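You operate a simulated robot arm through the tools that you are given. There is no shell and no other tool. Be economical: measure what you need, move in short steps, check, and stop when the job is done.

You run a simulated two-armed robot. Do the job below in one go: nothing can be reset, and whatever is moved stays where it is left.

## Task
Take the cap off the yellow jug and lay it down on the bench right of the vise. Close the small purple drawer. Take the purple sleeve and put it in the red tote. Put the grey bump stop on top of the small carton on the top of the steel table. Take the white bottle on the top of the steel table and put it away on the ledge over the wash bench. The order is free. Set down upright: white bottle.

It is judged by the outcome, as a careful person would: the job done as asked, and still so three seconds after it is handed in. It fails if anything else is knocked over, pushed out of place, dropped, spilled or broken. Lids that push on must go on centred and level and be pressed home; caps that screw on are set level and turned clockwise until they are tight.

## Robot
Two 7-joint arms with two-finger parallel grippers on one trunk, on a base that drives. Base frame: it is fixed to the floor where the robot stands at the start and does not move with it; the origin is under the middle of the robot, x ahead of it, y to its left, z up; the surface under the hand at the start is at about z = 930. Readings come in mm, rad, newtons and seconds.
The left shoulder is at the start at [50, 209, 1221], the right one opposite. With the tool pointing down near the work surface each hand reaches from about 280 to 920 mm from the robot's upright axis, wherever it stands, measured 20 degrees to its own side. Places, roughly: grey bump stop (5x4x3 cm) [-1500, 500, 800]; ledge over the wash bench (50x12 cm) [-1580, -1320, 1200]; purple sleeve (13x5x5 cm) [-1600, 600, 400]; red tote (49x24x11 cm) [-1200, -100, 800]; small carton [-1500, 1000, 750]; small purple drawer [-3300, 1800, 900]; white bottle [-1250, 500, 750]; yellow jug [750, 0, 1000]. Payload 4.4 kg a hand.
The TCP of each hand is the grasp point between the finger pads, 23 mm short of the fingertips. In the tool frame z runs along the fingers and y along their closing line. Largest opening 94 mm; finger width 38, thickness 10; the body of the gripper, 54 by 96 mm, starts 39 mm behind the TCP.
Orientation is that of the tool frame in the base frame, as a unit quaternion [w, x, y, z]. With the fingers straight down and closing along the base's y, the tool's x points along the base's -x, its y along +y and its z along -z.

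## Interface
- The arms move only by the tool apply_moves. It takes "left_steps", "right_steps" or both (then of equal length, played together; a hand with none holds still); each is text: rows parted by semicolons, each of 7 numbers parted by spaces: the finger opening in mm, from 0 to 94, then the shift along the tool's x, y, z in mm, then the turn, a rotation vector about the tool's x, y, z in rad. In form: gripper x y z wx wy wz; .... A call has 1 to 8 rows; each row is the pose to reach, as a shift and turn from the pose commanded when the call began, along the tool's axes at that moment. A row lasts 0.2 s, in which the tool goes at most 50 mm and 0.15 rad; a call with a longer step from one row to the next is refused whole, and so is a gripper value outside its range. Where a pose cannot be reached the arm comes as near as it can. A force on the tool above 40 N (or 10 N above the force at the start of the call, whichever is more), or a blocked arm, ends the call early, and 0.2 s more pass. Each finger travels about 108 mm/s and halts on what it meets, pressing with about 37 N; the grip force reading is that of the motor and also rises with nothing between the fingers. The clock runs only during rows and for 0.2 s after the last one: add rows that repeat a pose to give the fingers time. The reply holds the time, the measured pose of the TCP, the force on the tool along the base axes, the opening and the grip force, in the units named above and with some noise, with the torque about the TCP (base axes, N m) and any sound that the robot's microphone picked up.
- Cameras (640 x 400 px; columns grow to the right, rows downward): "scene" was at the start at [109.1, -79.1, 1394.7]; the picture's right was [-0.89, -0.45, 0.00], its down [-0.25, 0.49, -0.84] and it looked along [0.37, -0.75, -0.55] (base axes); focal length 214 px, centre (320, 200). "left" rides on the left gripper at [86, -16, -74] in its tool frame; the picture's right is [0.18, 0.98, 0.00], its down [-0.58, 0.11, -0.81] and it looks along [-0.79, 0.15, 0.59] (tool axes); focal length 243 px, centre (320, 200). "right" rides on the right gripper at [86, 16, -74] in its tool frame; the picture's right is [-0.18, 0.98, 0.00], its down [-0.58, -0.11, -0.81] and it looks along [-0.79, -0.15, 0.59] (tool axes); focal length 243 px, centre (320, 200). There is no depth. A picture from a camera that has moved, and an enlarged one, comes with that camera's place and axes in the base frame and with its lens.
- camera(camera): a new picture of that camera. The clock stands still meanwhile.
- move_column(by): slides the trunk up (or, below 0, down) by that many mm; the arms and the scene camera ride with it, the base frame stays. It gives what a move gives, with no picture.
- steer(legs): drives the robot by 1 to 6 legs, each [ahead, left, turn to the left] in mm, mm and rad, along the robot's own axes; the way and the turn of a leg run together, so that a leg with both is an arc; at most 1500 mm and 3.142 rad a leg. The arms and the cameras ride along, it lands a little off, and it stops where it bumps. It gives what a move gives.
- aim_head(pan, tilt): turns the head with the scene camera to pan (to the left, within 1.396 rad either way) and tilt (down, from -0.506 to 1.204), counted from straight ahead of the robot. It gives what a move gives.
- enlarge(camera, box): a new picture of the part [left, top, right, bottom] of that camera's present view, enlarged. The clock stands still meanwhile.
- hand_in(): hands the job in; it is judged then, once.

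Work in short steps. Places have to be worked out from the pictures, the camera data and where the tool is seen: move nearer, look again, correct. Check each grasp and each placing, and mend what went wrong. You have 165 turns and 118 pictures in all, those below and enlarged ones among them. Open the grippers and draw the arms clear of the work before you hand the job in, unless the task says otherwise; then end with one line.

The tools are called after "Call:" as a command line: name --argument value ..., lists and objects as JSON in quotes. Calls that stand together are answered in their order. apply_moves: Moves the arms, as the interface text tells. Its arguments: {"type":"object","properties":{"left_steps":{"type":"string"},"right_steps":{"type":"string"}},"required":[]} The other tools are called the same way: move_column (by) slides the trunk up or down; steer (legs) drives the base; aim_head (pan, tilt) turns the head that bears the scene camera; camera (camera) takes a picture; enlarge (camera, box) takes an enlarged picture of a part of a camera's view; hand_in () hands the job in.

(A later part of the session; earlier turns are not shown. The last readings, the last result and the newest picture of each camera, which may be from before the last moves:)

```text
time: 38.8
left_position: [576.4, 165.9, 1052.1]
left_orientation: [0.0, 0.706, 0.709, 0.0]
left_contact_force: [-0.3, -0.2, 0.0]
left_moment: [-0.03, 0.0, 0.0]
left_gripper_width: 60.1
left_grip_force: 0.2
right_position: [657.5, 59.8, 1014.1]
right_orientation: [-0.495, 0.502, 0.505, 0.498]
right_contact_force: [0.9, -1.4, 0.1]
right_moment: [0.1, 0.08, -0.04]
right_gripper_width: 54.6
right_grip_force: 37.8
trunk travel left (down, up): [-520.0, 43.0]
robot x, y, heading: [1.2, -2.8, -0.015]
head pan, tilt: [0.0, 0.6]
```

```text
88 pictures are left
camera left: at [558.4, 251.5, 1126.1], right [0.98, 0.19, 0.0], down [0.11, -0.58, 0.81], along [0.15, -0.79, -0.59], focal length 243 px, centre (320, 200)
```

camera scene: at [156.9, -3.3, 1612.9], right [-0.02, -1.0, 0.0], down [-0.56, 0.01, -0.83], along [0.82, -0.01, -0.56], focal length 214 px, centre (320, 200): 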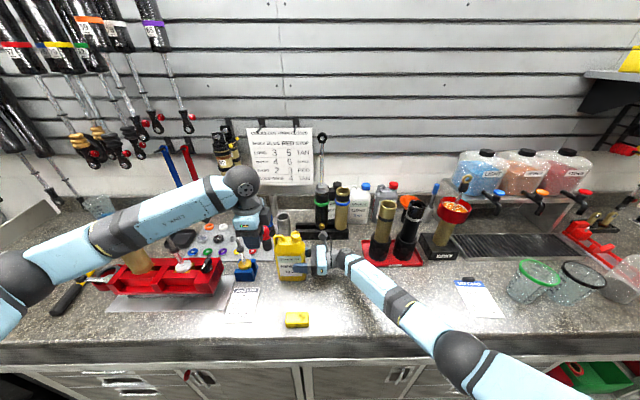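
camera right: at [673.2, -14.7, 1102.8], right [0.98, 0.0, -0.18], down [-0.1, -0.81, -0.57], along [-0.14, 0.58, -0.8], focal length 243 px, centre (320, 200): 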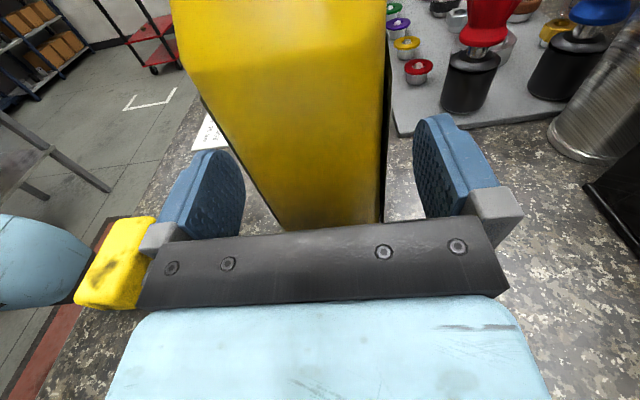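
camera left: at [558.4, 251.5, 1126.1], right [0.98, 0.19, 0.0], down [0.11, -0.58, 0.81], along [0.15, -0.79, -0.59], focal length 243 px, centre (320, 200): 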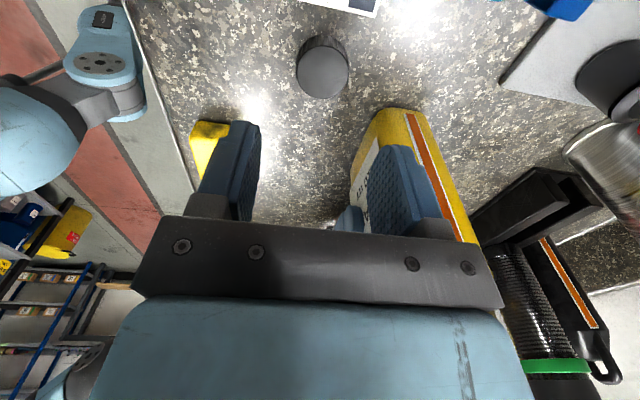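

Cap lies on the bench. Now I release the jug with the right hand and back it off, while the left hand rises and unwinds.

Call:
apply_moves --left_steps "60 0 0 -30 0 0 0; 60 0 0 -60 0 0 0.1; 60 0 0 -90 0 0 0.25; 60 0 0 -120 0 0 0.4; 60 0 0 -150 0 0 0.55; 60 0 0 -180 0 0 0.7; 60 0 0 -200 0 0 0.84; 60 0 0 -200 0 0 0.98" --right_steps "60 0 0 0 0 0 0; 75 0 0 0 0 0 0; 92 0 0 0 0 0 0; 94 0 0 0 0 0 0; 94 0 0 -30 0 0 0; 94 0 0 -70 0 0 0; 94 0 0 -115 0 0 0; 94 0 0 -150 0 0 0"

Call:
apply_moves --left_steps "60 0 0 0 0 0 0.14; 60 0 0 0 0 0 0.28; 60 0 0 0 0 0 0.42; 60 0 0 0 0 0 0.56; 60 0 0 0 0 0 0.7; 60 0 0 0 0 0 0.84; 60 0 0 0 0 0 0.98; 60 0 0 0 0 0 1.12" --right_steps "94 30 0 0 0 0 0; 94 60 -20 0 0 0 0; 94 100 -40 -10 0 0 0; 94 140 -70 -20 0 0 0; 94 180 -100 -30 0 0 0; 94 200 -130 -40 0 0 0; 94 220 -160 -50 0 0 0; 94 220 -190 -60 0 0 0"

Call:
camera --camera "scene"

```text
time: 40.6
left_position: [575.4, 164.0, 1253.1]
left_orientation: [0.0, 0.956, 0.293, 0.001]
left_contact_force: [0.4, -0.3, 0.8]
left_moment: [0.04, -0.02, -0.01]
left_gripper_width: 60.2
left_grip_force: 0.0
right_position: [658.2, -90.7, 1017.0]
right_orientation: [-0.496, 0.501, 0.505, 0.498]
right_contact_force: [0.0, -0.2, -0.4]
right_moment: [-0.01, 0.02, -0.01]
right_gripper_width: 93.9
right_grip_force: 0.0
trunk travel left (down, up): [-520.0, 43.0]
robot x, y, heading: [-0.1, 0.4, -0.018]
head pan, tilt: [0.0, 0.6]
```

```text
refused: row 4 steps farther than a row can; nothing moved
```

```text
87 pictures are left
camera scene: at [156.7, -3.4, 1613.0], right [-0.02, -1.0, 0.0], down [-0.56, 0.01, -0.83], along [0.83, -0.01, -0.56], focal length 214 px, centre (320, 200)
```

scene: 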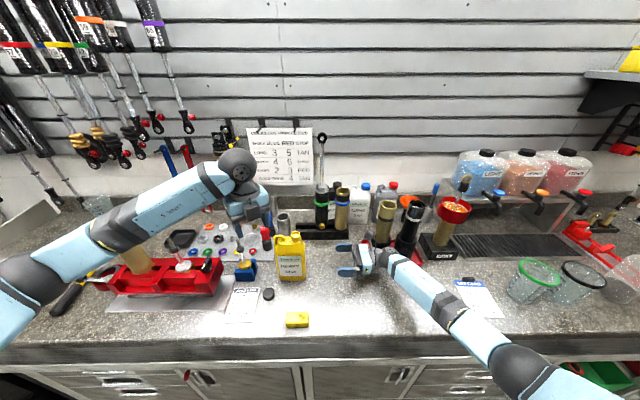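

Cap is on the bench between card and jug. I raise and retract both hands, restoring downward orientation.

Call:
apply_moves --left_steps "60 0 0 0 0 0 0.14; 60 0 0 0 0 0 0.28; 60 0 0 0 0 0 0.42; 60 0 0 0 0 0 0.56; 60 0 0 0 0 0 0.7; 60 0 0 0 0 0 0.84; 60 0 0 0 0 0 0.98; 60 0 0 0 0 0 1.12" --right_steps "94 35 0 0 0 0 0; 94 70 0 0 0 0 0; 94 100 -25 -10 0 0 0; 94 130 -55 -20 0 0 0; 94 160 -90 -30 0 0 0; 94 190 -125 -40 0 0 0; 94 210 -160 -50 0 0 0; 94 225 -195 -60 0 0 0"

Call:
apply_moves --left_steps "60 0 0 0 0 0 0.14; 60 0 0 0 0 0 0.28; 60 0 0 0 0 0 0.42; 60 0 0 0 0 0 0.56; 60 0 0 0 0 0 0.7; 60 0 0 0 0 0 0.84; 60 0 0 0 0 0 0.98; 60 0 0 0 0 0 1.12" --right_steps "94 20 0 -10 0.08 -0.08 -0.08; 94 40 0 -20 0.16 -0.16 -0.16; 94 60 0 -30 0.24 -0.24 -0.24; 94 80 0 -40 0.32 -0.32 -0.32; 94 100 0 -50 0.4 -0.4 -0.4; 94 100 0 -60 0.48 -0.48 -0.48; 94 100 0 -70 0.56 -0.56 -0.56; 94 100 0 -80 0.64 -0.64 -0.64"

Call:
apply_moves --left_steps "60 0 0 0 0 0 0.14; 60 0 0 0 0 0 0.28; 60 0 0 0 0 0 0.42; 60 0 0 0 0 0 0.56; 60 0 0 0 0 0 0.7; 60 0 0 0 0 0 0.84; 60 0 0 0 0 0 0.98; 60 0 0 0 0 0 1.12" --right_steps "94 0 0 0 0.08 -0.08 -0.08; 94 0 0 0 0.16 -0.16 -0.16; 94 0 0 0 0.24 -0.24 -0.24; 94 0 0 0 0.32 -0.32 -0.32; 94 0 0 0 0.4 -0.4 -0.4; 94 0 0 0 0.48 -0.48 -0.48; 94 0 0 0 0.56 -0.56 -0.56; 94 0 0 0 0.57 -0.57 -0.57"

Call:
camera --camera "scene"

```text
time: 42.4
left_position: [574.3, 165.3, 1252.7]
left_orientation: [0.0, 0.965, -0.262, 0.002]
left_contact_force: [0.4, -0.4, 0.0]
left_moment: [0.0, -0.03, 0.02]
left_gripper_width: 60.2
left_grip_force: 0.0
right_position: [459.7, -148.8, 1242.1]
right_orientation: [-0.495, 0.502, 0.506, 0.498]
right_contact_force: [-0.8, -0.9, -0.2]
right_moment: [0.0, 0.03, 0.0]
right_gripper_width: 93.9
right_grip_force: 0.1
trunk travel left (down, up): [-520.0, 43.0]
robot x, y, heading: [-0.1, -1.0, -0.02]
head pan, tilt: [0.0, 0.6]
```

```text
time: 44.2
left_position: [574.9, 163.6, 1252.8]
left_orientation: [0.001, -0.679, 0.734, -0.002]
left_contact_force: [-0.7, 0.0, -0.3]
left_moment: [-0.01, 0.01, 0.0]
left_gripper_width: 60.3
left_grip_force: 0.0
right_position: [461.2, -226.0, 1342.5]
right_orientation: [-0.269, 0.274, 0.884, 0.268]
right_contact_force: [0.7, -0.8, 0.2]
right_moment: [0.04, 0.03, 0.0]
right_gripper_width: 93.8
right_grip_force: 0.1
trunk travel left (down, up): [-520.0, 43.0]
robot x, y, heading: [2.3, 5.5, -0.017]
head pan, tilt: [0.0, 0.6]
```

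```text
time: 46.0
left_position: [575.6, 164.9, 1253.3]
left_orientation: [0.001, -0.186, 0.983, -0.001]
left_contact_force: [-1.0, 0.3, -1.2]
left_moment: [0.0, 0.01, -0.04]
left_gripper_width: 60.1
left_grip_force: 0.1
right_position: [461.7, -225.7, 1342.8]
right_orientation: [0.004, -0.001, 1.0, -0.007]
right_contact_force: [0.3, -0.6, -0.2]
right_moment: [0.0, 0.0, 0.0]
right_gripper_width: 94.1
right_grip_force: 0.1
trunk travel left (down, up): [-520.0, 43.0]
robot x, y, heading: [-3.1, -2.3, -0.013]
head pan, tilt: [0.0, 0.6]
```

```text
86 pictures are left
camera scene: at [157.0, -2.5, 1612.9], right [-0.02, -1.0, 0.0], down [-0.56, 0.01, -0.82], along [0.82, -0.01, -0.57], focal length 214 px, centre (320, 200)
```

scene: 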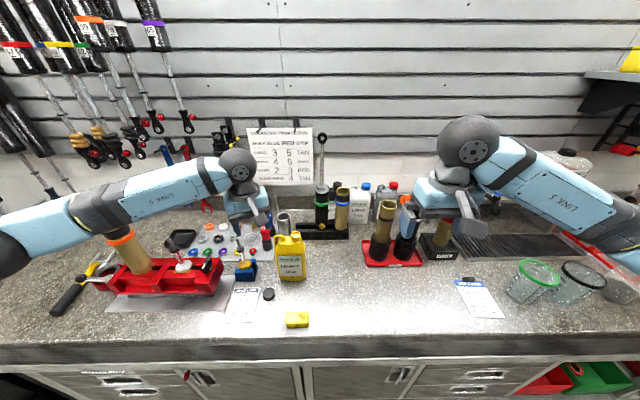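

Retract the left hand, then back away 350 mm and turn around to look at the other side.

Call:
apply_moves --left_steps "60 20 20 -15 0 0 0.1; 60 40 40 -30 0 0 0.2; 60 60 60 -45 0 0 0.3; 60 80 80 -60 0 0 0.37; 60 100 100 -75 0 0 0.37; 60 118 111 -90 0 0 0.37"

Call:
steer --legs '[[-350, 0, 0], [0, 0, 1.6], [0, 0, 1.558]]'

Call:
camera --camera "scene"

```text
time: 47.4
left_position: [423.4, 224.7, 1342.4]
left_orientation: [0.001, -0.003, 1.0, 0.0]
left_contact_force: [-0.3, 0.1, -0.1]
left_moment: [0.05, 0.0, 0.03]
left_gripper_width: 60.2
left_grip_force: 0.1
right_position: [462.2, -226.3, 1341.2]
right_orientation: [0.003, 0.0, 1.0, -0.008]
right_contact_force: [0.0, 0.2, -1.1]
right_moment: [-0.01, -0.02, 0.0]
right_gripper_width: 94.2
right_grip_force: 0.1
trunk travel left (down, up): [-520.0, 43.0]
robot x, y, heading: [-4.3, 3.7, -0.012]
head pan, tilt: [0.0, 0.6]
```

```text
time: 57.3
left_position: [-767.6, -230.7, 1341.5]
left_orientation: [0.0, 1.0, 0.017, -0.002]
left_contact_force: [1.0, 0.1, 0.2]
left_moment: [0.0, -0.01, -0.03]
left_gripper_width: 59.9
left_grip_force: 0.2
right_position: [-818.3, 218.4, 1341.3]
right_orientation: [-0.008, 1.0, 0.014, -0.004]
right_contact_force: [-0.4, 0.3, -0.9]
right_moment: [0.0, -0.02, -0.01]
right_gripper_width: 94.0
right_grip_force: 0.0
trunk travel left (down, up): [-520.0, 43.0]
robot x, y, heading: [-350.3, 6.3, -3.128]
head pan, tilt: [0.0, 0.6]
```

```text
85 pictures are left
camera scene: at [-502.8, 4.3, 1613.0], right [-0.01, 1.0, 0.0], down [0.56, 0.01, -0.83], along [-0.82, -0.01, -0.56], focal length 214 px, centre (320, 200)
```

scene: 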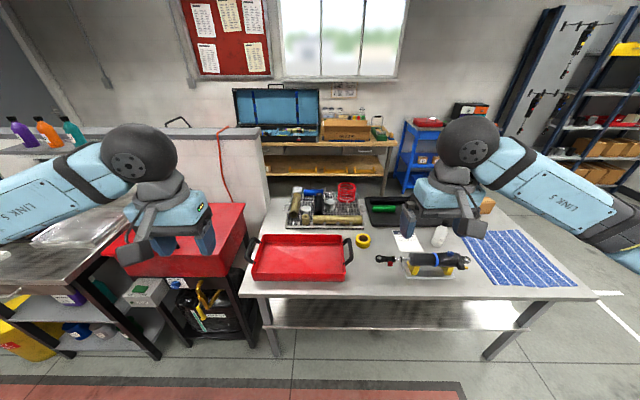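

I see the steel table. I move the view right for a closer look at the bottle, bump stop and carton.

Call:
enlarge --camera "scene" --box '[270, 170, 510, 320]'

Call:
steer --legs '[[150, -450, 0]]'

Call:
aim_head --pan 0 --tilt 0.75

Call:
camera --camera "scene"

```text
2.67 times, centred on (390, 245) of scene
camera zoom: at [-502.8, 4.3, 1613.0], right [-0.01, 1.0, 0.0], down [0.56, 0.01, -0.83], along [-0.82, -0.01, -0.56], focal length 572 px, centre (133, 80)
```

zoom: 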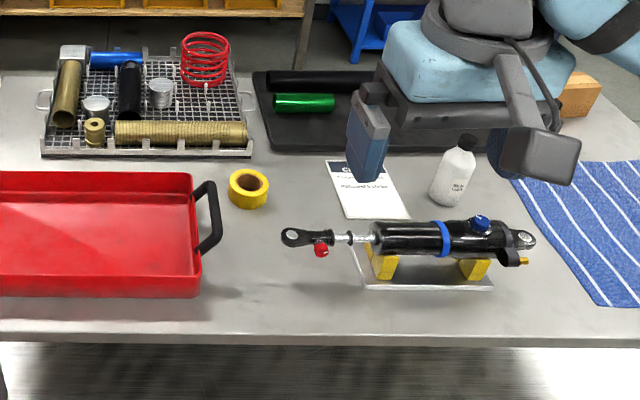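

```text
time: 61.8
left_position: [-923.0, 215.8, 1342.2]
left_orientation: [-0.001, 1.0, 0.015, -0.002]
left_contact_force: [0.1, 0.1, 0.0]
left_moment: [-0.03, 0.02, 0.02]
left_gripper_width: 60.0
left_grip_force: 0.0
right_position: [-972.5, 666.7, 1341.8]
right_orientation: [-0.009, 1.0, 0.013, -0.004]
right_contact_force: [-0.3, 0.2, 0.2]
right_moment: [0.0, 0.0, 0.01]
right_gripper_width: 94.0
right_grip_force: 0.1
trunk travel left (down, up): [-520.0, 43.0]
robot x, y, heading: [-505.5, 451.8, -3.133]
head pan, tilt: [0.0, 0.6]
```

```text
time: 62.5
left_position: [-923.7, 216.8, 1341.5]
left_orientation: [0.0, 1.0, 0.015, -0.002]
left_contact_force: [-0.9, -0.8, 0.2]
left_moment: [0.01, 0.03, 0.01]
left_gripper_width: 60.1
left_grip_force: 0.1
right_position: [-972.5, 667.4, 1342.4]
right_orientation: [-0.008, 1.0, 0.013, -0.004]
right_contact_force: [-0.1, 0.8, 0.0]
right_moment: [0.02, -0.01, 0.0]
right_gripper_width: 94.1
right_grip_force: 0.1
trunk travel left (down, up): [-520.0, 43.0]
robot x, y, heading: [-502.5, 450.3, -3.128]
head pan, tilt: [0.0, 0.75]
```

```text
83 pictures are left
camera scene: at [-652.9, 452.5, 1600.1], right [-0.01, 1.0, 0.0], down [0.68, 0.01, -0.73], along [-0.73, -0.01, -0.68], focal length 214 px, centre (320, 200)
```

scene: 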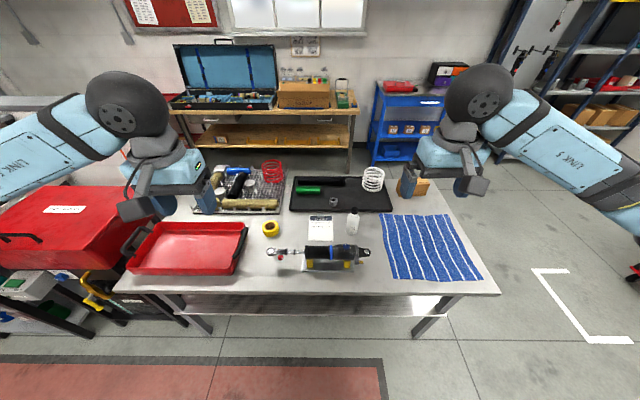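

Enlarge the table center.

Call:
enlarge --camera "scene" --box '[260, 150, 460, 280]'

```text
3.08 times, centred on (360, 215) of scene
camera zoom: at [-652.9, 452.5, 1600.1], right [-0.01, 1.0, 0.0], down [0.68, 0.01, -0.73], along [-0.73, -0.01, -0.68], focal length 660 px, centre (197, 154)
```

zoom: 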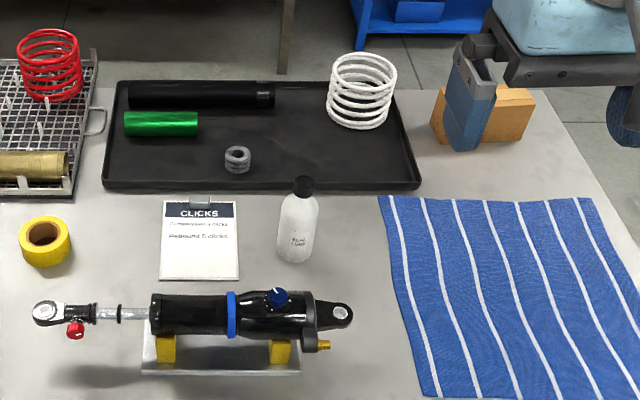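

Table top is z≈820 at x −1000…−1650; the far side looks better for bump stop, carton and sleeve. I check the way to the right first.

Call:
aim_head --pan -1.1 --tilt 0.55

Call:
camera --camera "scene"

```text
time: 63.8
left_position: [-923.9, 215.1, 1342.0]
left_orientation: [-0.001, 1.0, 0.014, -0.001]
left_contact_force: [0.7, -0.9, 0.2]
left_moment: [-0.02, -0.01, 0.03]
left_gripper_width: 60.2
left_grip_force: 0.1
right_position: [-971.3, 667.9, 1341.5]
right_orientation: [-0.008, 1.0, 0.014, -0.004]
right_contact_force: [0.5, 0.2, -0.3]
right_moment: [-0.02, 0.01, 0.02]
right_gripper_width: 93.8
right_grip_force: 0.1
trunk travel left (down, up): [-520.0, 43.0]
robot x, y, heading: [-502.9, 452.6, -3.132]
head pan, tilt: [-1.1, 0.55]
```

```text
81 pictures are left
camera scene: at [-611.6, 532.7, 1617.5], right [0.89, 0.46, 0.0], down [0.24, -0.46, -0.85], along [-0.39, 0.76, -0.52], focal length 214 px, centre (320, 200)
```

scene: 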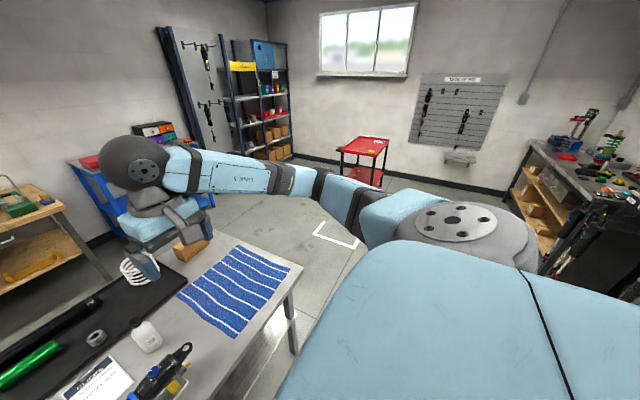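

Way is clear. I drive around the table's right end to its far side, then turn to face it.

Call:
steer --legs '[[0, -1250, 0], [1500, 0, 0], [110, 0, 0], [0, 0, 1.57], [0, 0, 1.56]]'

Call:
aim_head --pan -0.8 --tilt 0.6

Call:
camera --camera "scene"

```text
time: 90.5
left_position: [-1712.1, 1926.0, 1340.9]
left_orientation: [0.003, -0.017, 1.0, -0.001]
left_contact_force: [-0.1, 0.1, 0.1]
left_moment: [0.0, 0.0, 0.01]
left_gripper_width: 59.9
left_grip_force: 0.1
right_position: [-1662.6, 1475.7, 1340.8]
right_orientation: [0.004, -0.015, 1.0, -0.008]
right_contact_force: [-0.1, -0.7, -0.4]
right_moment: [0.01, 0.01, -0.02]
right_gripper_width: 93.9
right_grip_force: 0.1
trunk travel left (down, up): [-520.0, 43.0]
robot x, y, heading: [-2127.7, 1689.7, 0.009]
head pan, tilt: [-1.1, 0.55]
```

```text
time: 91.3
left_position: [-1711.4, 1925.2, 1341.9]
left_orientation: [0.002, -0.017, 1.0, -0.002]
left_contact_force: [0.1, -0.3, 0.5]
left_moment: [-0.01, -0.03, -0.06]
left_gripper_width: 60.3
left_grip_force: 0.0
right_position: [-1663.1, 1475.9, 1341.3]
right_orientation: [0.004, -0.015, 1.0, -0.008]
right_contact_force: [0.1, -0.5, 0.2]
right_moment: [0.01, -0.01, -0.01]
right_gripper_width: 94.0
right_grip_force: 0.0
trunk travel left (down, up): [-520.0, 43.0]
robot x, y, heading: [-2129.7, 1689.1, 0.012]
head pan, tilt: [-0.799, 0.6]
```

```text
80 pictures are left
camera scene: at [-1999.2, 1626.7, 1613.0], right [-0.71, -0.71, 0.0], down [-0.4, 0.4, -0.83], along [0.58, -0.58, -0.56], focal length 214 px, centre (320, 200)
```

scene: 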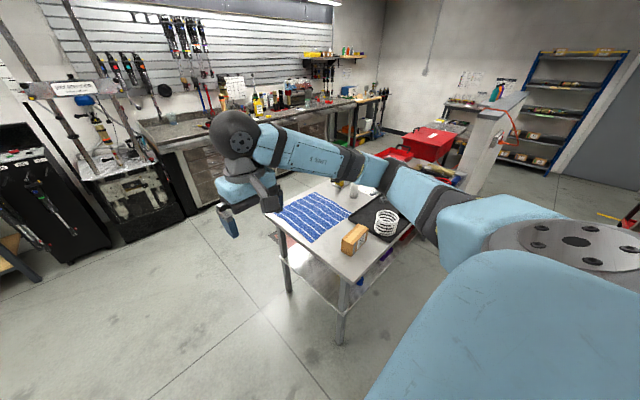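

I strafe along the table to y≈780.

Call:
steer --legs '[[40, -900, 0]]'

Call:
aim_head --pan 0 --tilt 0.9

Call:
camera --camera "scene"

```text
time: 99.6
left_position: [-1660.8, 1024.2, 1341.6]
left_orientation: [0.001, -0.019, 1.0, -0.001]
left_contact_force: [0.7, 0.8, 0.7]
left_moment: [0.03, 0.02, -0.01]
left_gripper_width: 60.1
left_grip_force: 0.0
right_position: [-1608.4, 574.9, 1341.0]
right_orientation: [0.004, -0.016, 1.0, -0.007]
right_contact_force: [-0.2, -0.4, 0.0]
right_moment: [0.0, -0.01, -0.06]
right_gripper_width: 94.0
right_grip_force: 0.0
trunk travel left (down, up): [-520.0, 43.0]
robot x, y, heading: [-2076.3, 786.0, 0.016]
head pan, tilt: [-0.799, 0.6]
```

```text
time: 100.7
left_position: [-1659.5, 1023.4, 1341.9]
left_orientation: [0.002, -0.018, 1.0, -0.002]
left_contact_force: [0.5, 0.3, 1.0]
left_moment: [0.01, 0.02, -0.05]
left_gripper_width: 60.0
left_grip_force: 0.0
right_position: [-1608.5, 574.3, 1341.5]
right_orientation: [0.003, -0.015, 1.0, -0.007]
right_contact_force: [0.0, 1.2, 0.3]
right_moment: [-0.01, 0.0, 0.0]
right_gripper_width: 94.0
right_grip_force: 0.1
trunk travel left (down, up): [-520.0, 43.0]
robot x, y, heading: [-2078.0, 781.6, 0.014]
head pan, tilt: [0.0, 0.901]
```

```text
79 pictures are left
camera scene: at [-1933.5, 788.1, 1588.2], right [0.01, -1.0, 0.0], down [-0.78, -0.01, -0.62], along [0.62, 0.01, -0.78], focal length 214 px, centre (320, 200)
```

scene: 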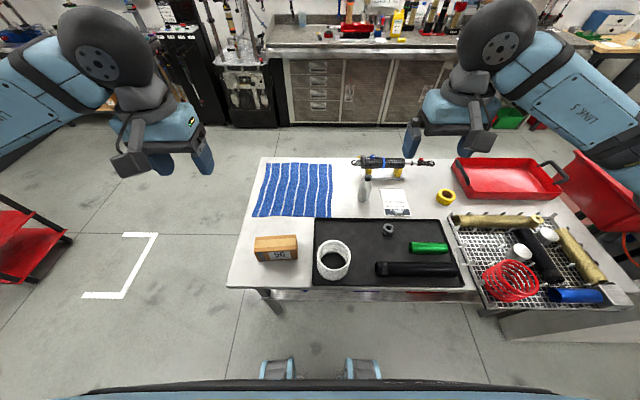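

Bump stop ≈(−1486, 520), carton ≈(−1555, 959). I lower the trunk 250 and bring the right hand over the bump stop.

Call:
move_column --by -250

Call:
apply_moves --right_steps "94 -30 -14 15 0 0 0; 94 -60 -28 30 0 0 0; 94 -90 -42 45 0 0 0; 94 -119 -56 60 0 0 0; 94 -119 -56 75 0 0 0; 94 -119 -56 75 0 0 0"

Call:
camera --camera "right"

```text
time: 103.3
left_position: [-1661.3, 1024.4, 1091.5]
left_orientation: [0.002, -0.019, 1.0, -0.001]
left_contact_force: [-1.2, 0.3, 0.9]
left_moment: [0.01, -0.01, 0.0]
left_gripper_width: 60.2
left_grip_force: 0.2
right_position: [-1609.0, 573.6, 1092.1]
right_orientation: [0.003, -0.015, 1.0, -0.008]
right_contact_force: [0.3, -0.3, 0.0]
right_moment: [-0.01, -0.01, -0.02]
right_gripper_width: 94.0
right_grip_force: 0.0
trunk travel left (down, up): [-270.0, 293.0]
robot x, y, heading: [-2079.5, 785.2, 0.016]
head pan, tilt: [0.0, 0.901]
```

```text
time: 104.7
left_position: [-1660.4, 1023.9, 1092.2]
left_orientation: [0.001, -0.018, 1.0, 0.0]
left_contact_force: [0.2, -0.1, 0.5]
left_moment: [-0.02, -0.01, -0.01]
left_gripper_width: 60.3
left_grip_force: 0.0
right_position: [-1486.3, 520.7, 1019.1]
right_orientation: [0.004, -0.015, 1.0, -0.008]
right_contact_force: [0.7, -0.1, -0.4]
right_moment: [0.0, 0.0, 0.01]
right_gripper_width: 94.0
right_grip_force: 0.1
trunk travel left (down, up): [-270.0, 293.0]
robot x, y, heading: [-2076.6, 784.9, 0.015]
head pan, tilt: [0.0, 0.901]
```

```text
78 pictures are left
camera right: at [-1575.6, 535.1, 1092.5], right [0.15, 0.99, -0.01], down [0.58, -0.08, 0.81], along [0.8, -0.13, -0.58], focal length 243 px, centre (320, 200)
```

right: 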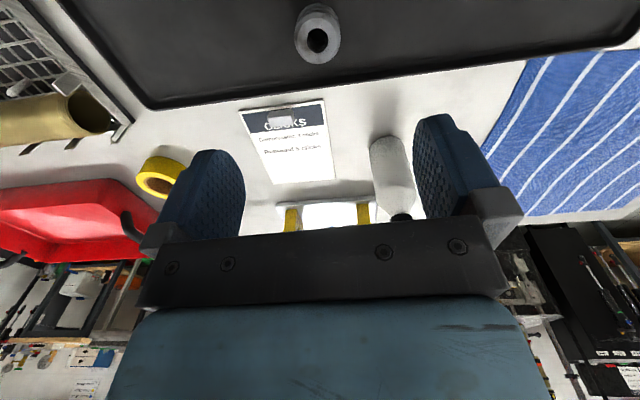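

Bump stop at about (−1487, 517). I lower to z≈905 and look again.

Call:
apply_moves --right_steps "94 0 -2 40 0 0 0; 94 0 -3 80 0 0 0; 94 0 -3 112 0 0 0; 94 0 -3 112 0 0 0"

Call:
camera --camera "right"

Call:
enlarge --camera "scene" --box '[300, 130, 480, 280]'

```text
time: 105.7
left_position: [-1661.6, 1024.7, 1091.2]
left_orientation: [0.003, -0.019, 1.0, -0.002]
left_contact_force: [-0.3, 0.8, 0.0]
left_moment: [0.01, 0.02, -0.01]
left_gripper_width: 60.0
left_grip_force: 0.0
right_position: [-1486.2, 515.8, 906.3]
right_orientation: [0.004, -0.016, 1.0, -0.007]
right_contact_force: [0.3, 0.3, 0.3]
right_moment: [0.0, 0.01, -0.02]
right_gripper_width: 93.7
right_grip_force: 0.1
trunk travel left (down, up): [-270.0, 293.0]
robot x, y, heading: [-2079.0, 785.1, 0.015]
head pan, tilt: [0.0, 0.901]
```

```text
77 pictures are left
camera right: at [-1574.8, 530.3, 980.4], right [0.15, 0.99, -0.01], down [0.58, -0.08, 0.81], along [0.8, -0.13, -0.58], focal length 243 px, centre (320, 200)
```

right: 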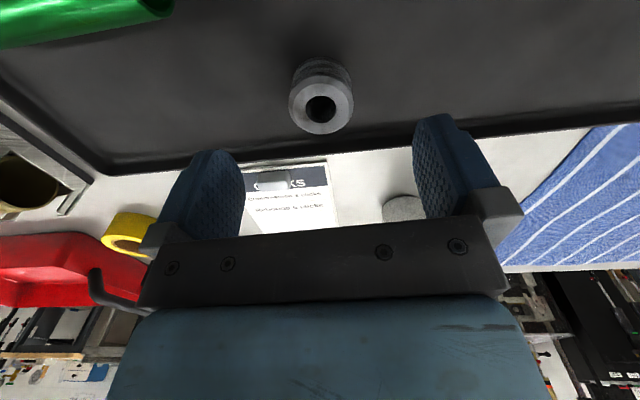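

```text
2.67 times, centred on (390, 205) of scene
camera zoom: at [-1933.7, 788.3, 1338.2], right [0.02, -1.0, 0.0], down [-0.78, -0.01, -0.62], along [0.62, 0.01, -0.78], focal length 572 px, centre (133, 187)
```

zoom: 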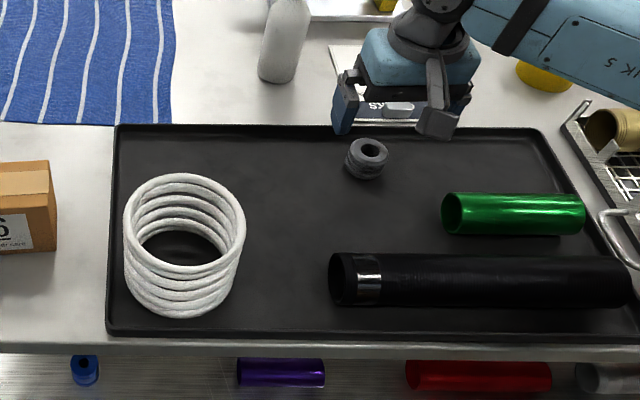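

The stop is centred at about (−1487, 515), top ≈846. I lower to z≈850 and look.

Call:
apply_moves --right_steps "94 0 0 30 0 0 0; 94 0 0 48 0 0 0; 94 0 0 56 0 0 0; 94 0 0 56 0 0 0"

Call:
camera --camera "right"

```text
time: 106.7
left_position: [-1661.2, 1024.0, 1092.4]
left_orientation: [0.002, -0.018, 1.0, 0.0]
left_contact_force: [-0.2, 0.0, 0.7]
left_moment: [0.02, 0.0, 0.02]
left_gripper_width: 59.8
left_grip_force: 0.0
right_position: [-1485.8, 516.0, 850.3]
right_orientation: [0.004, -0.016, 1.0, -0.009]
right_contact_force: [-0.1, 0.1, 0.2]
right_moment: [-0.01, -0.02, 0.0]
right_gripper_width: 94.0
right_grip_force: 0.1
trunk travel left (down, up): [-270.0, 293.0]
robot x, y, heading: [-2076.0, 786.7, 0.012]
head pan, tilt: [0.0, 0.901]
```

```text
75 pictures are left
camera right: at [-1574.7, 529.6, 924.1], right [0.15, 0.99, -0.01], down [0.58, -0.08, 0.81], along [0.8, -0.13, -0.58], focal length 243 px, centre (320, 200)
```

right: 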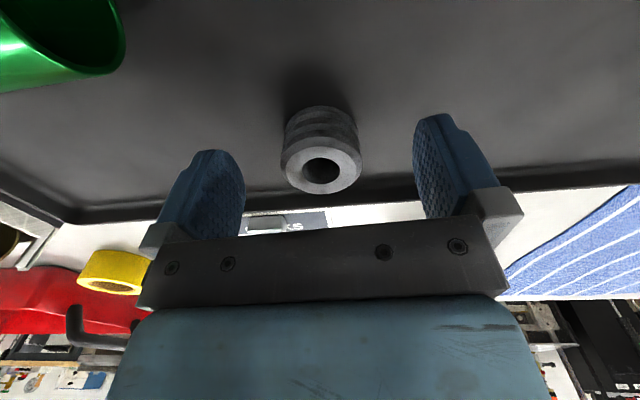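

Well centred. I lower 8 mm more and close.

Call:
apply_moves --right_steps "94 0 0 5 0 0 0; 80 0 0 9 0 0 0; 62 0 0 9 0 0 0; 45 0 0 9 0 0 0; 32 0 0 9 0 0 0; 30 0 0 9 0 0 0; 30 0 0 9 0 0 0"

Call:
apply_moves --right_steps "30 0 0 -20 0 0 0; 30 0 0 -60 0 0 0; 30 0 0 -100 0 0 0; 30 0 0 -100 0 0 0"

Call:
camera --camera "right"

```text
time: 108.3
left_position: [-1659.1, 1023.9, 1091.9]
left_orientation: [0.002, -0.018, 1.0, -0.001]
left_contact_force: [-0.3, -0.5, -0.8]
left_moment: [0.0, 0.04, 0.01]
left_gripper_width: 60.0
left_grip_force: 0.0
right_position: [-1486.5, 515.4, 840.8]
right_orientation: [0.003, -0.015, 1.0, -0.008]
right_contact_force: [1.1, -0.7, -0.1]
right_moment: [-0.03, -0.02, -0.03]
right_gripper_width: 42.3
right_grip_force: 37.1
trunk travel left (down, up): [-270.0, 293.0]
robot x, y, heading: [-2079.4, 784.2, 0.015]
head pan, tilt: [0.0, 0.901]
```

```text
time: 109.3
left_position: [-1658.1, 1023.2, 1091.6]
left_orientation: [0.001, -0.019, 1.0, -0.001]
left_contact_force: [-0.5, 0.7, 0.8]
left_moment: [0.02, -0.02, -0.03]
left_gripper_width: 60.0
left_grip_force: 0.1
right_position: [-1487.5, 517.6, 941.5]
right_orientation: [0.003, -0.016, 1.0, -0.007]
right_contact_force: [0.7, 0.6, -1.3]
right_moment: [-0.01, 0.0, -0.01]
right_gripper_width: 41.9
right_grip_force: 36.8
trunk travel left (down, up): [-270.0, 293.0]
robot x, y, heading: [-2078.0, 785.6, 0.013]
head pan, tilt: [0.0, 0.901]
```

```text
74 pictures are left
camera right: at [-1575.7, 530.1, 1015.0], right [0.15, 0.99, -0.01], down [0.58, -0.08, 0.81], along [0.8, -0.13, -0.58], focal length 243 px, centre (320, 200)
```

right: 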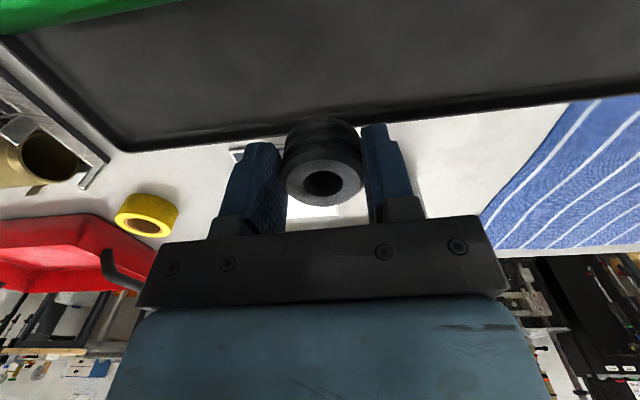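

Gripped at 42 mm. I raise it, then strafe left 330 mm so the right hand comes near the carton and the left arm is out of the way.

Call:
apply_moves --right_steps "30 20 0 -40 0 0 0; 30 40 0 -80 0 0 0; 30 60 0 -100 0 0 0"

Call:
steer --legs '[[0, 330, 0]]'

Call:
camera --camera "scene"

Call:
camera --camera "right"

```text
time: 110.1
left_position: [-1660.4, 1024.5, 1090.3]
left_orientation: [0.001, -0.018, 1.0, -0.001]
left_contact_force: [-0.6, 0.4, 0.3]
left_moment: [0.02, -0.01, 0.03]
left_gripper_width: 59.9
left_grip_force: 0.1
right_position: [-1548.4, 517.2, 1041.8]
right_orientation: [0.003, -0.015, 1.0, -0.007]
right_contact_force: [0.2, -0.3, -1.1]
right_moment: [-0.03, -0.01, 0.01]
right_gripper_width: 41.6
right_grip_force: 36.5
trunk travel left (down, up): [-270.0, 293.0]
robot x, y, heading: [-2076.6, 784.1, 0.012]
head pan, tilt: [0.0, 0.901]
```

```text
time: 113.5
left_position: [-1665.3, 1350.0, 1091.5]
left_orientation: [0.001, -0.018, 1.0, -0.001]
left_contact_force: [-0.4, 0.4, 0.4]
left_moment: [-0.02, 0.01, 0.0]
left_gripper_width: 60.2
left_grip_force: 0.0
right_position: [-1553.4, 841.5, 1039.5]
right_orientation: [0.003, -0.015, 1.0, -0.007]
right_contact_force: [0.4, 0.4, -0.3]
right_moment: [-0.01, 0.02, -0.02]
right_gripper_width: 41.8
right_grip_force: 37.6
trunk travel left (down, up): [-270.0, 293.0]
robot x, y, heading: [-2082.2, 1109.2, 0.011]
head pan, tilt: [0.0, 0.901]
```

```text
73 pictures are left
camera scene: at [-1938.2, 1114.1, 1338.2], right [0.01, -1.0, 0.0], down [-0.78, -0.01, -0.62], along [0.62, 0.01, -0.78], focal length 214 px, centre (320, 200)
```

scene: 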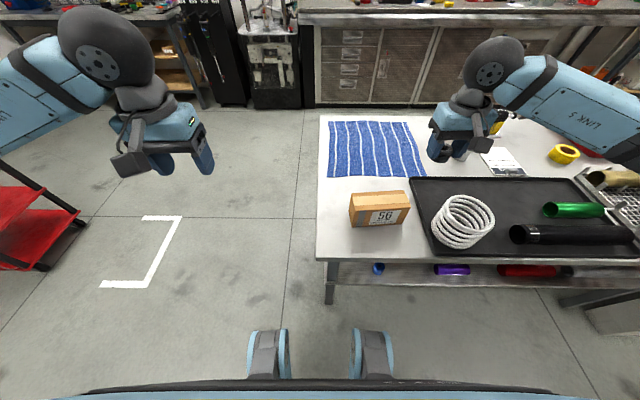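

```text
72 pictures are left
camera right: at [-1641.9, 855.7, 1114.3], right [0.15, 0.99, -0.01], down [0.58, -0.08, 0.81], along [0.8, -0.13, -0.58], focal length 243 px, centre (320, 200)
```

right: 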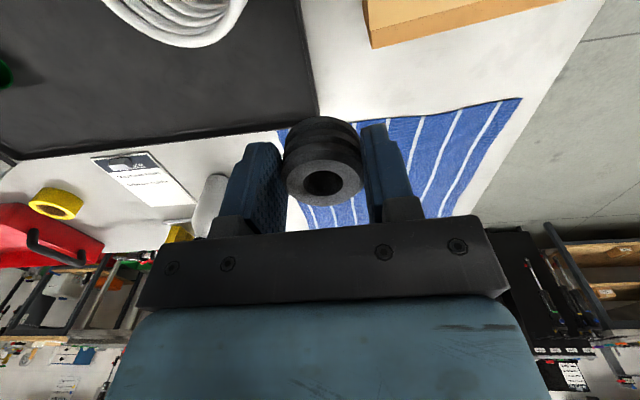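

Carton top ≈(−1580, 960, 888). I bring the stop above it at z≈975.

Call:
apply_moves --right_steps "30 8 40 0 0 0 0; 30 16 80 0 0 0 0; 30 23 120 0 0 0 0; 30 23 120 35 0 0 0; 30 23 120 65 0 0 0; 30 23 120 65 0 0 0"

Call:
camera --camera "right"

Call:
enlarge --camera "scene" --box '[310, 110, 450, 250]'

```text
time: 114.9
left_position: [-1664.6, 1350.0, 1091.4]
left_orientation: [0.002, -0.018, 1.0, -0.001]
left_contact_force: [-0.6, -0.4, -0.3]
left_moment: [-0.02, 0.02, -0.03]
left_gripper_width: 59.8
left_grip_force: 0.0
right_position: [-1580.1, 959.6, 974.3]
right_orientation: [0.004, -0.016, 1.0, -0.008]
right_contact_force: [0.3, -0.6, -0.4]
right_moment: [-0.01, -0.01, -0.03]
right_gripper_width: 41.8
right_grip_force: 36.8
trunk travel left (down, up): [-270.0, 293.0]
robot x, y, heading: [-2081.0, 1111.5, 0.013]
head pan, tilt: [0.0, 0.901]
```

```text
71 pictures are left
camera right: at [-1668.8, 973.7, 1047.1], right [0.15, 0.99, -0.01], down [0.58, -0.08, 0.81], along [0.8, -0.13, -0.58], focal length 243 px, centre (320, 200)
```

right: 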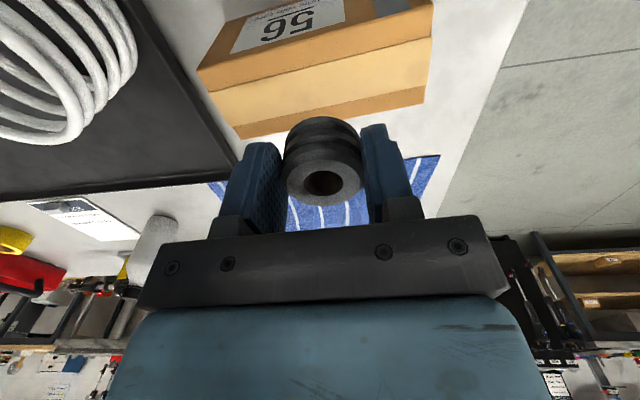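

```text
2.86 times, centred on (380, 180) of scene
camera zoom: at [-1938.4, 1113.9, 1338.2], right [0.01, -1.0, 0.0], down [-0.78, -0.01, -0.62], along [0.62, 0.01, -0.78], focal length 613 px, centre (149, 257)
```

zoom: 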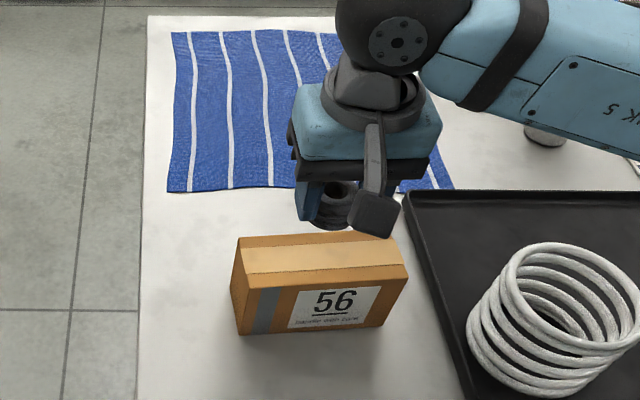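

Carton top centre confirmed ≈(−1577, 961). I lower over it and creep to contact.

Call:
apply_moves --right_steps "30 -2 0 20 0 0 0; 30 -2 0 38 0 0 0; 30 -2 0 43 0 0 0; 30 -2 0 47 0 0 0; 30 -2 0 50 0 0 0; 30 -2 0 50 0 0 0"

Call:
camera --camera "right"

Call:
enlarge --camera "scene" --box '[340, 150, 420, 230]'

```text
time: 116.3
left_position: [-1664.5, 1348.4, 1091.2]
left_orientation: [0.001, -0.017, 1.0, -0.001]
left_contact_force: [-0.3, -0.2, -0.2]
left_moment: [0.03, -0.01, -0.02]
left_gripper_width: 59.9
left_grip_force: 0.0
right_position: [-1577.2, 960.2, 922.7]
right_orientation: [0.004, -0.015, 1.0, -0.008]
right_contact_force: [0.0, 0.1, -0.2]
right_moment: [-0.02, 0.0, -0.02]
right_gripper_width: 41.8
right_grip_force: 38.0
trunk travel left (down, up): [-270.0, 293.0]
robot x, y, heading: [-2088.2, 1111.5, 0.008]
head pan, tilt: [0.0, 0.901]
```

```text
69 pictures are left
camera right: at [-1666.0, 973.5, 997.3], right [0.15, 0.99, -0.01], down [0.58, -0.08, 0.81], along [0.8, -0.13, -0.58], focal length 243 px, centre (320, 200)
```

right: 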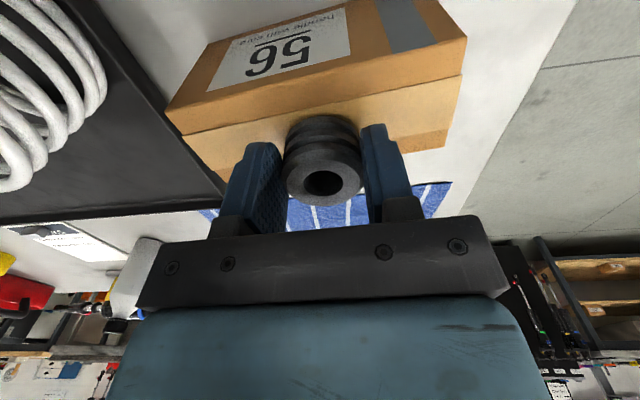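

```text
5.00 times, centred on (380, 190) of scene
camera zoom: at [-1938.2, 1113.9, 1338.2], right [0.01, -1.0, 0.0], down [-0.78, -0.01, -0.62], along [0.62, 0.01, -0.78], focal length 1072 px, centre (20, 250)
```

zoom: 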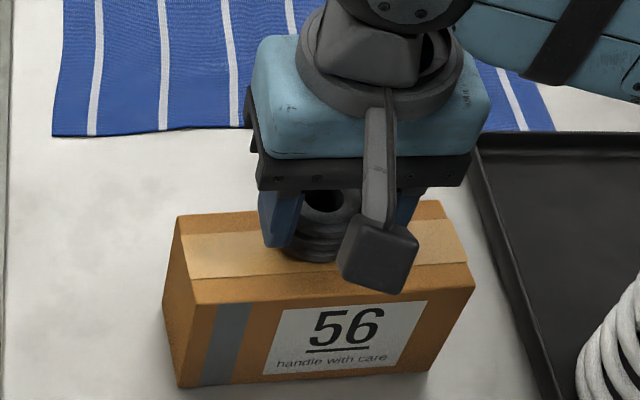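

Nearly there; creep down more in small steps.

Call:
apply_moves --right_steps "30 0 0 3 0 0 0; 30 0 0 6 0 0 0; 30 0 0 8 0 0 0; 30 0 0 10 0 0 0; 30 0 0 10 0 0 0"

Call:
enlarge --camera "scene" --box '[340, 150, 420, 230]'

```text
time: 117.3
left_position: [-1666.5, 1349.0, 1092.4]
left_orientation: [0.003, -0.016, 1.0, -0.001]
left_contact_force: [-0.1, 0.2, -0.2]
left_moment: [0.05, 0.02, -0.02]
left_gripper_width: 59.9
left_grip_force: 0.0
right_position: [-1577.5, 959.2, 920.7]
right_orientation: [0.007, -0.016, 1.0, -0.006]
right_contact_force: [-9.3, -2.2, 20.7]
right_moment: [0.09, 0.45, 0.12]
right_gripper_width: 41.6
right_grip_force: 36.5
trunk travel left (down, up): [-270.0, 293.0]
robot x, y, heading: [-2084.2, 1112.1, 0.011]
head pan, tilt: [0.0, 0.901]
stopped in row 4 (right hand): the force on the tool passed its limit at 43 N (the readings are from after the stop); the commanded pose is now the measured one
```

```text
5.00 times, centred on (380, 190) of scene
camera zoom: at [-1940.4, 1113.7, 1338.4], right [0.01, -1.0, 0.0], down [-0.78, -0.01, -0.62], along [0.62, 0.01, -0.78], focal length 1072 px, centre (20, 250)
```

zoom: 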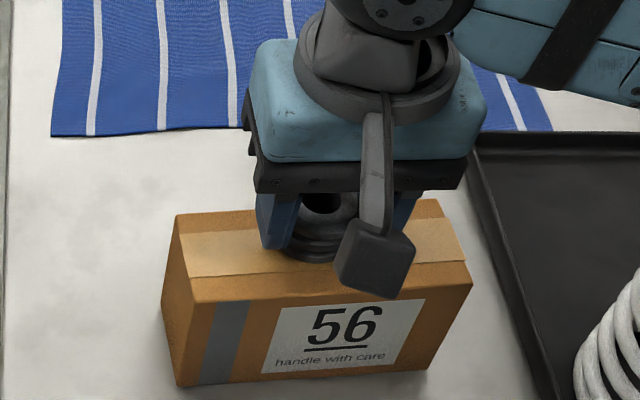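

Contact at z≈920, but the stop sits ~10 mm toward the far edge. I lift 6 mm, shift 9 mm toward me and set it down again.

Call:
apply_moves --right_steps "30 0 0 -6 0 0 0; 30 5 0 -6 0 0 0; 30 10 0 -6 0 0 0; 30 10 0 -4 0 0 0; 30 10 0 -2 0 0 0; 30 10 0 -1 0 0 0; 30 10 0 -1 0 0 0"

Call:
enlarge --camera "scene" --box '[340, 150, 420, 230]'

```text
time: 118.9
left_position: [-1665.5, 1350.6, 1092.5]
left_orientation: [0.002, -0.018, 1.0, -0.001]
left_contact_force: [-0.5, -0.6, 0.2]
left_moment: [-0.02, -0.01, 0.01]
left_gripper_width: 59.9
left_grip_force: 0.0
right_position: [-1586.5, 958.9, 920.7]
right_orientation: [0.007, -0.015, 1.0, -0.006]
right_contact_force: [0.1, -4.6, 17.6]
right_moment: [0.1, -0.06, 0.0]
right_gripper_width: 41.1
right_grip_force: 36.7
trunk travel left (down, up): [-270.0, 293.0]
robot x, y, heading: [-2082.4, 1112.5, 0.018]
head pan, tilt: [0.0, 0.901]
```

```text
5.00 times, centred on (380, 190) of scene
camera zoom: at [-1939.6, 1113.9, 1338.6], right [0.01, -1.0, 0.0], down [-0.78, -0.01, -0.62], along [0.62, 0.01, -0.78], focal length 1072 px, centre (20, 250)
```

zoom: 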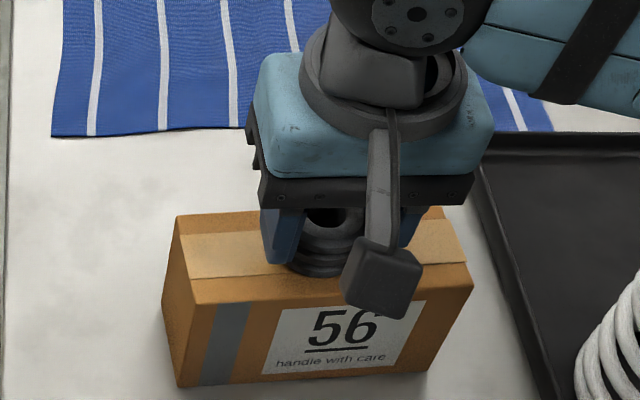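

Now centred with level contact. I release gently and lift away.

Call:
apply_moves --right_steps "38 0 0 -1 0 0 0; 44 0 0 -1 0 0 0; 54 0 0 -1 0 0 0; 64 0 0 -1 0 0 0; 64 0 0 -30 0 0 0; 64 0 0 -75 0 0 0; 64 0 0 -120 0 0 0; 64 0 0 -120 0 0 0"

Call:
camera --camera "scene"

Call:
camera --camera "right"

```text
time: 120.7
left_position: [-1664.6, 1349.4, 1091.3]
left_orientation: [0.002, -0.018, 1.0, 0.0]
left_contact_force: [0.2, 0.2, 0.1]
left_moment: [-0.02, 0.03, 0.0]
left_gripper_width: 60.1
left_grip_force: 0.1
right_position: [-1588.2, 959.4, 1039.7]
right_orientation: [0.007, -0.015, 1.0, -0.007]
right_contact_force: [0.0, -0.4, 0.3]
right_moment: [0.01, -0.02, -0.01]
right_gripper_width: 64.3
right_grip_force: 0.1
trunk travel left (down, up): [-270.0, 293.0]
robot x, y, heading: [-2082.5, 1111.9, 0.014]
head pan, tilt: [0.0, 0.901]
```

```text
65 pictures are left
camera scene: at [-1938.0, 1113.6, 1338.1], right [0.01, -1.0, 0.0], down [-0.78, -0.01, -0.62], along [0.62, 0.01, -0.78], focal length 214 px, centre (320, 200)
```

scene: 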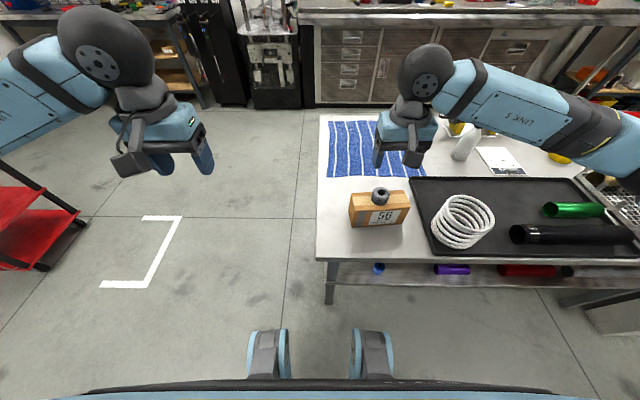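

```text
64 pictures are left
camera right: at [-1676.3, 973.2, 1113.2], right [0.15, 0.99, -0.01], down [0.57, -0.08, 0.81], along [0.8, -0.13, -0.58], focal length 243 px, centre (320, 200)
```

right: 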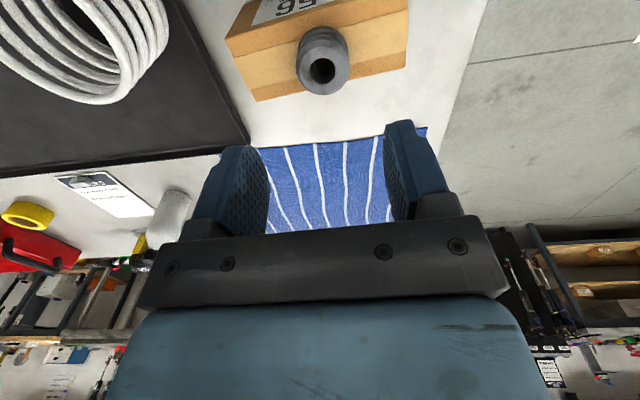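

Bump stop rests on the carton. Next the sleeve at about (−1596, 560, 440) on the lower shelf: I retract both hands (left also up) before lowering the trunk.

Call:
apply_moves --left_steps "60 15 0 -35 0 0 0; 60 30 0 -70 0 0 0; 60 45 0 -105 0 0 0; 60 60 0 -140 0 0 0; 60 75 0 -175 0 0 0; 60 90 0 -210 0 0 0; 60 105 0 -250 0 0 0" --right_steps "64 10 0 -10 0 0 0; 64 50 0 -10 0 0 0; 64 90 0 -10 0 0 0; 64 130 0 -10 0 0 0; 64 165 0 -10 0 0 0; 64 195 0 -10 0 0 0; 64 195 0 -10 0 0 0"

Call:
steer --legs '[[-20, -385, 0]]'

Call:
aim_head --pan -0.2 --tilt 1.0

Call:
camera --camera "scene"

```text
time: 122.3
left_position: [-1771.0, 1345.1, 1342.1]
left_orientation: [0.001, -0.016, 1.0, 0.0]
left_contact_force: [0.6, -0.1, -0.5]
left_moment: [0.0, -0.01, -0.01]
left_gripper_width: 60.1
left_grip_force: 0.1
right_position: [-1770.2, 961.7, 1047.0]
right_orientation: [0.007, -0.015, 1.0, -0.006]
right_contact_force: [-0.6, 0.0, 0.5]
right_moment: [0.02, 0.0, -0.01]
right_gripper_width: 63.8
right_grip_force: 0.2
right hand out of reach, approached as far as the arm can: row 6, 7
trunk travel left (down, up): [-270.0, 293.0]
robot x, y, heading: [-2083.4, 1107.8, 0.012]
head pan, tilt: [0.0, 0.901]
```

```text
time: 126.2
left_position: [-1784.8, 961.4, 1341.8]
left_orientation: [0.002, -0.017, 1.0, -0.002]
left_contact_force: [0.0, -0.5, -0.1]
left_moment: [0.0, 0.0, 0.0]
left_gripper_width: 60.1
left_grip_force: 0.2
right_position: [-1784.4, 577.4, 1047.6]
right_orientation: [0.006, -0.015, 1.0, -0.007]
right_contact_force: [0.0, 0.4, -0.4]
right_moment: [-0.01, -0.01, 0.02]
right_gripper_width: 63.9
right_grip_force: 0.0
trunk travel left (down, up): [-270.0, 293.0]
robot x, y, heading: [-2099.4, 727.6, 0.018]
head pan, tilt: [0.0, 0.901]
```

```text
time: 126.9
left_position: [-1785.3, 961.9, 1341.0]
left_orientation: [0.001, -0.016, 1.0, -0.001]
left_contact_force: [0.7, -0.4, 0.5]
left_moment: [0.01, 0.03, 0.03]
left_gripper_width: 59.8
left_grip_force: 0.0
right_position: [-1783.6, 577.5, 1047.7]
right_orientation: [0.006, -0.014, 1.0, -0.007]
right_contact_force: [-0.6, 0.0, 0.2]
right_moment: [-0.01, 0.02, 0.0]
right_gripper_width: 64.0
right_grip_force: 0.0
trunk travel left (down, up): [-270.0, 293.0]
robot x, y, heading: [-2100.8, 729.3, 0.018]
head pan, tilt: [-0.201, 1.0]
```

```text
63 pictures are left
camera scene: at [-1960.1, 715.5, 1331.0], right [-0.19, -0.98, 0.0], down [-0.83, 0.16, -0.54], along [0.53, -0.1, -0.84], focal length 214 px, centre (320, 200)
```

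scene: 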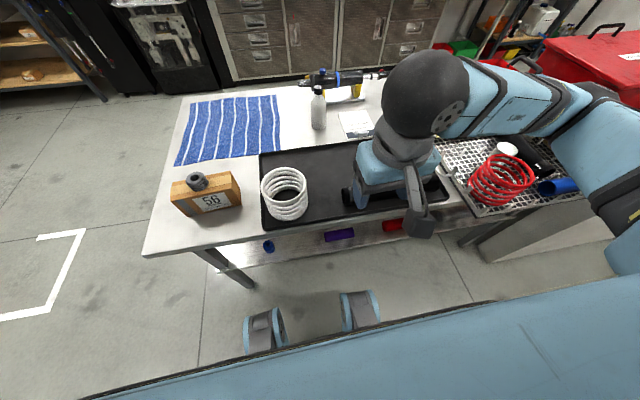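

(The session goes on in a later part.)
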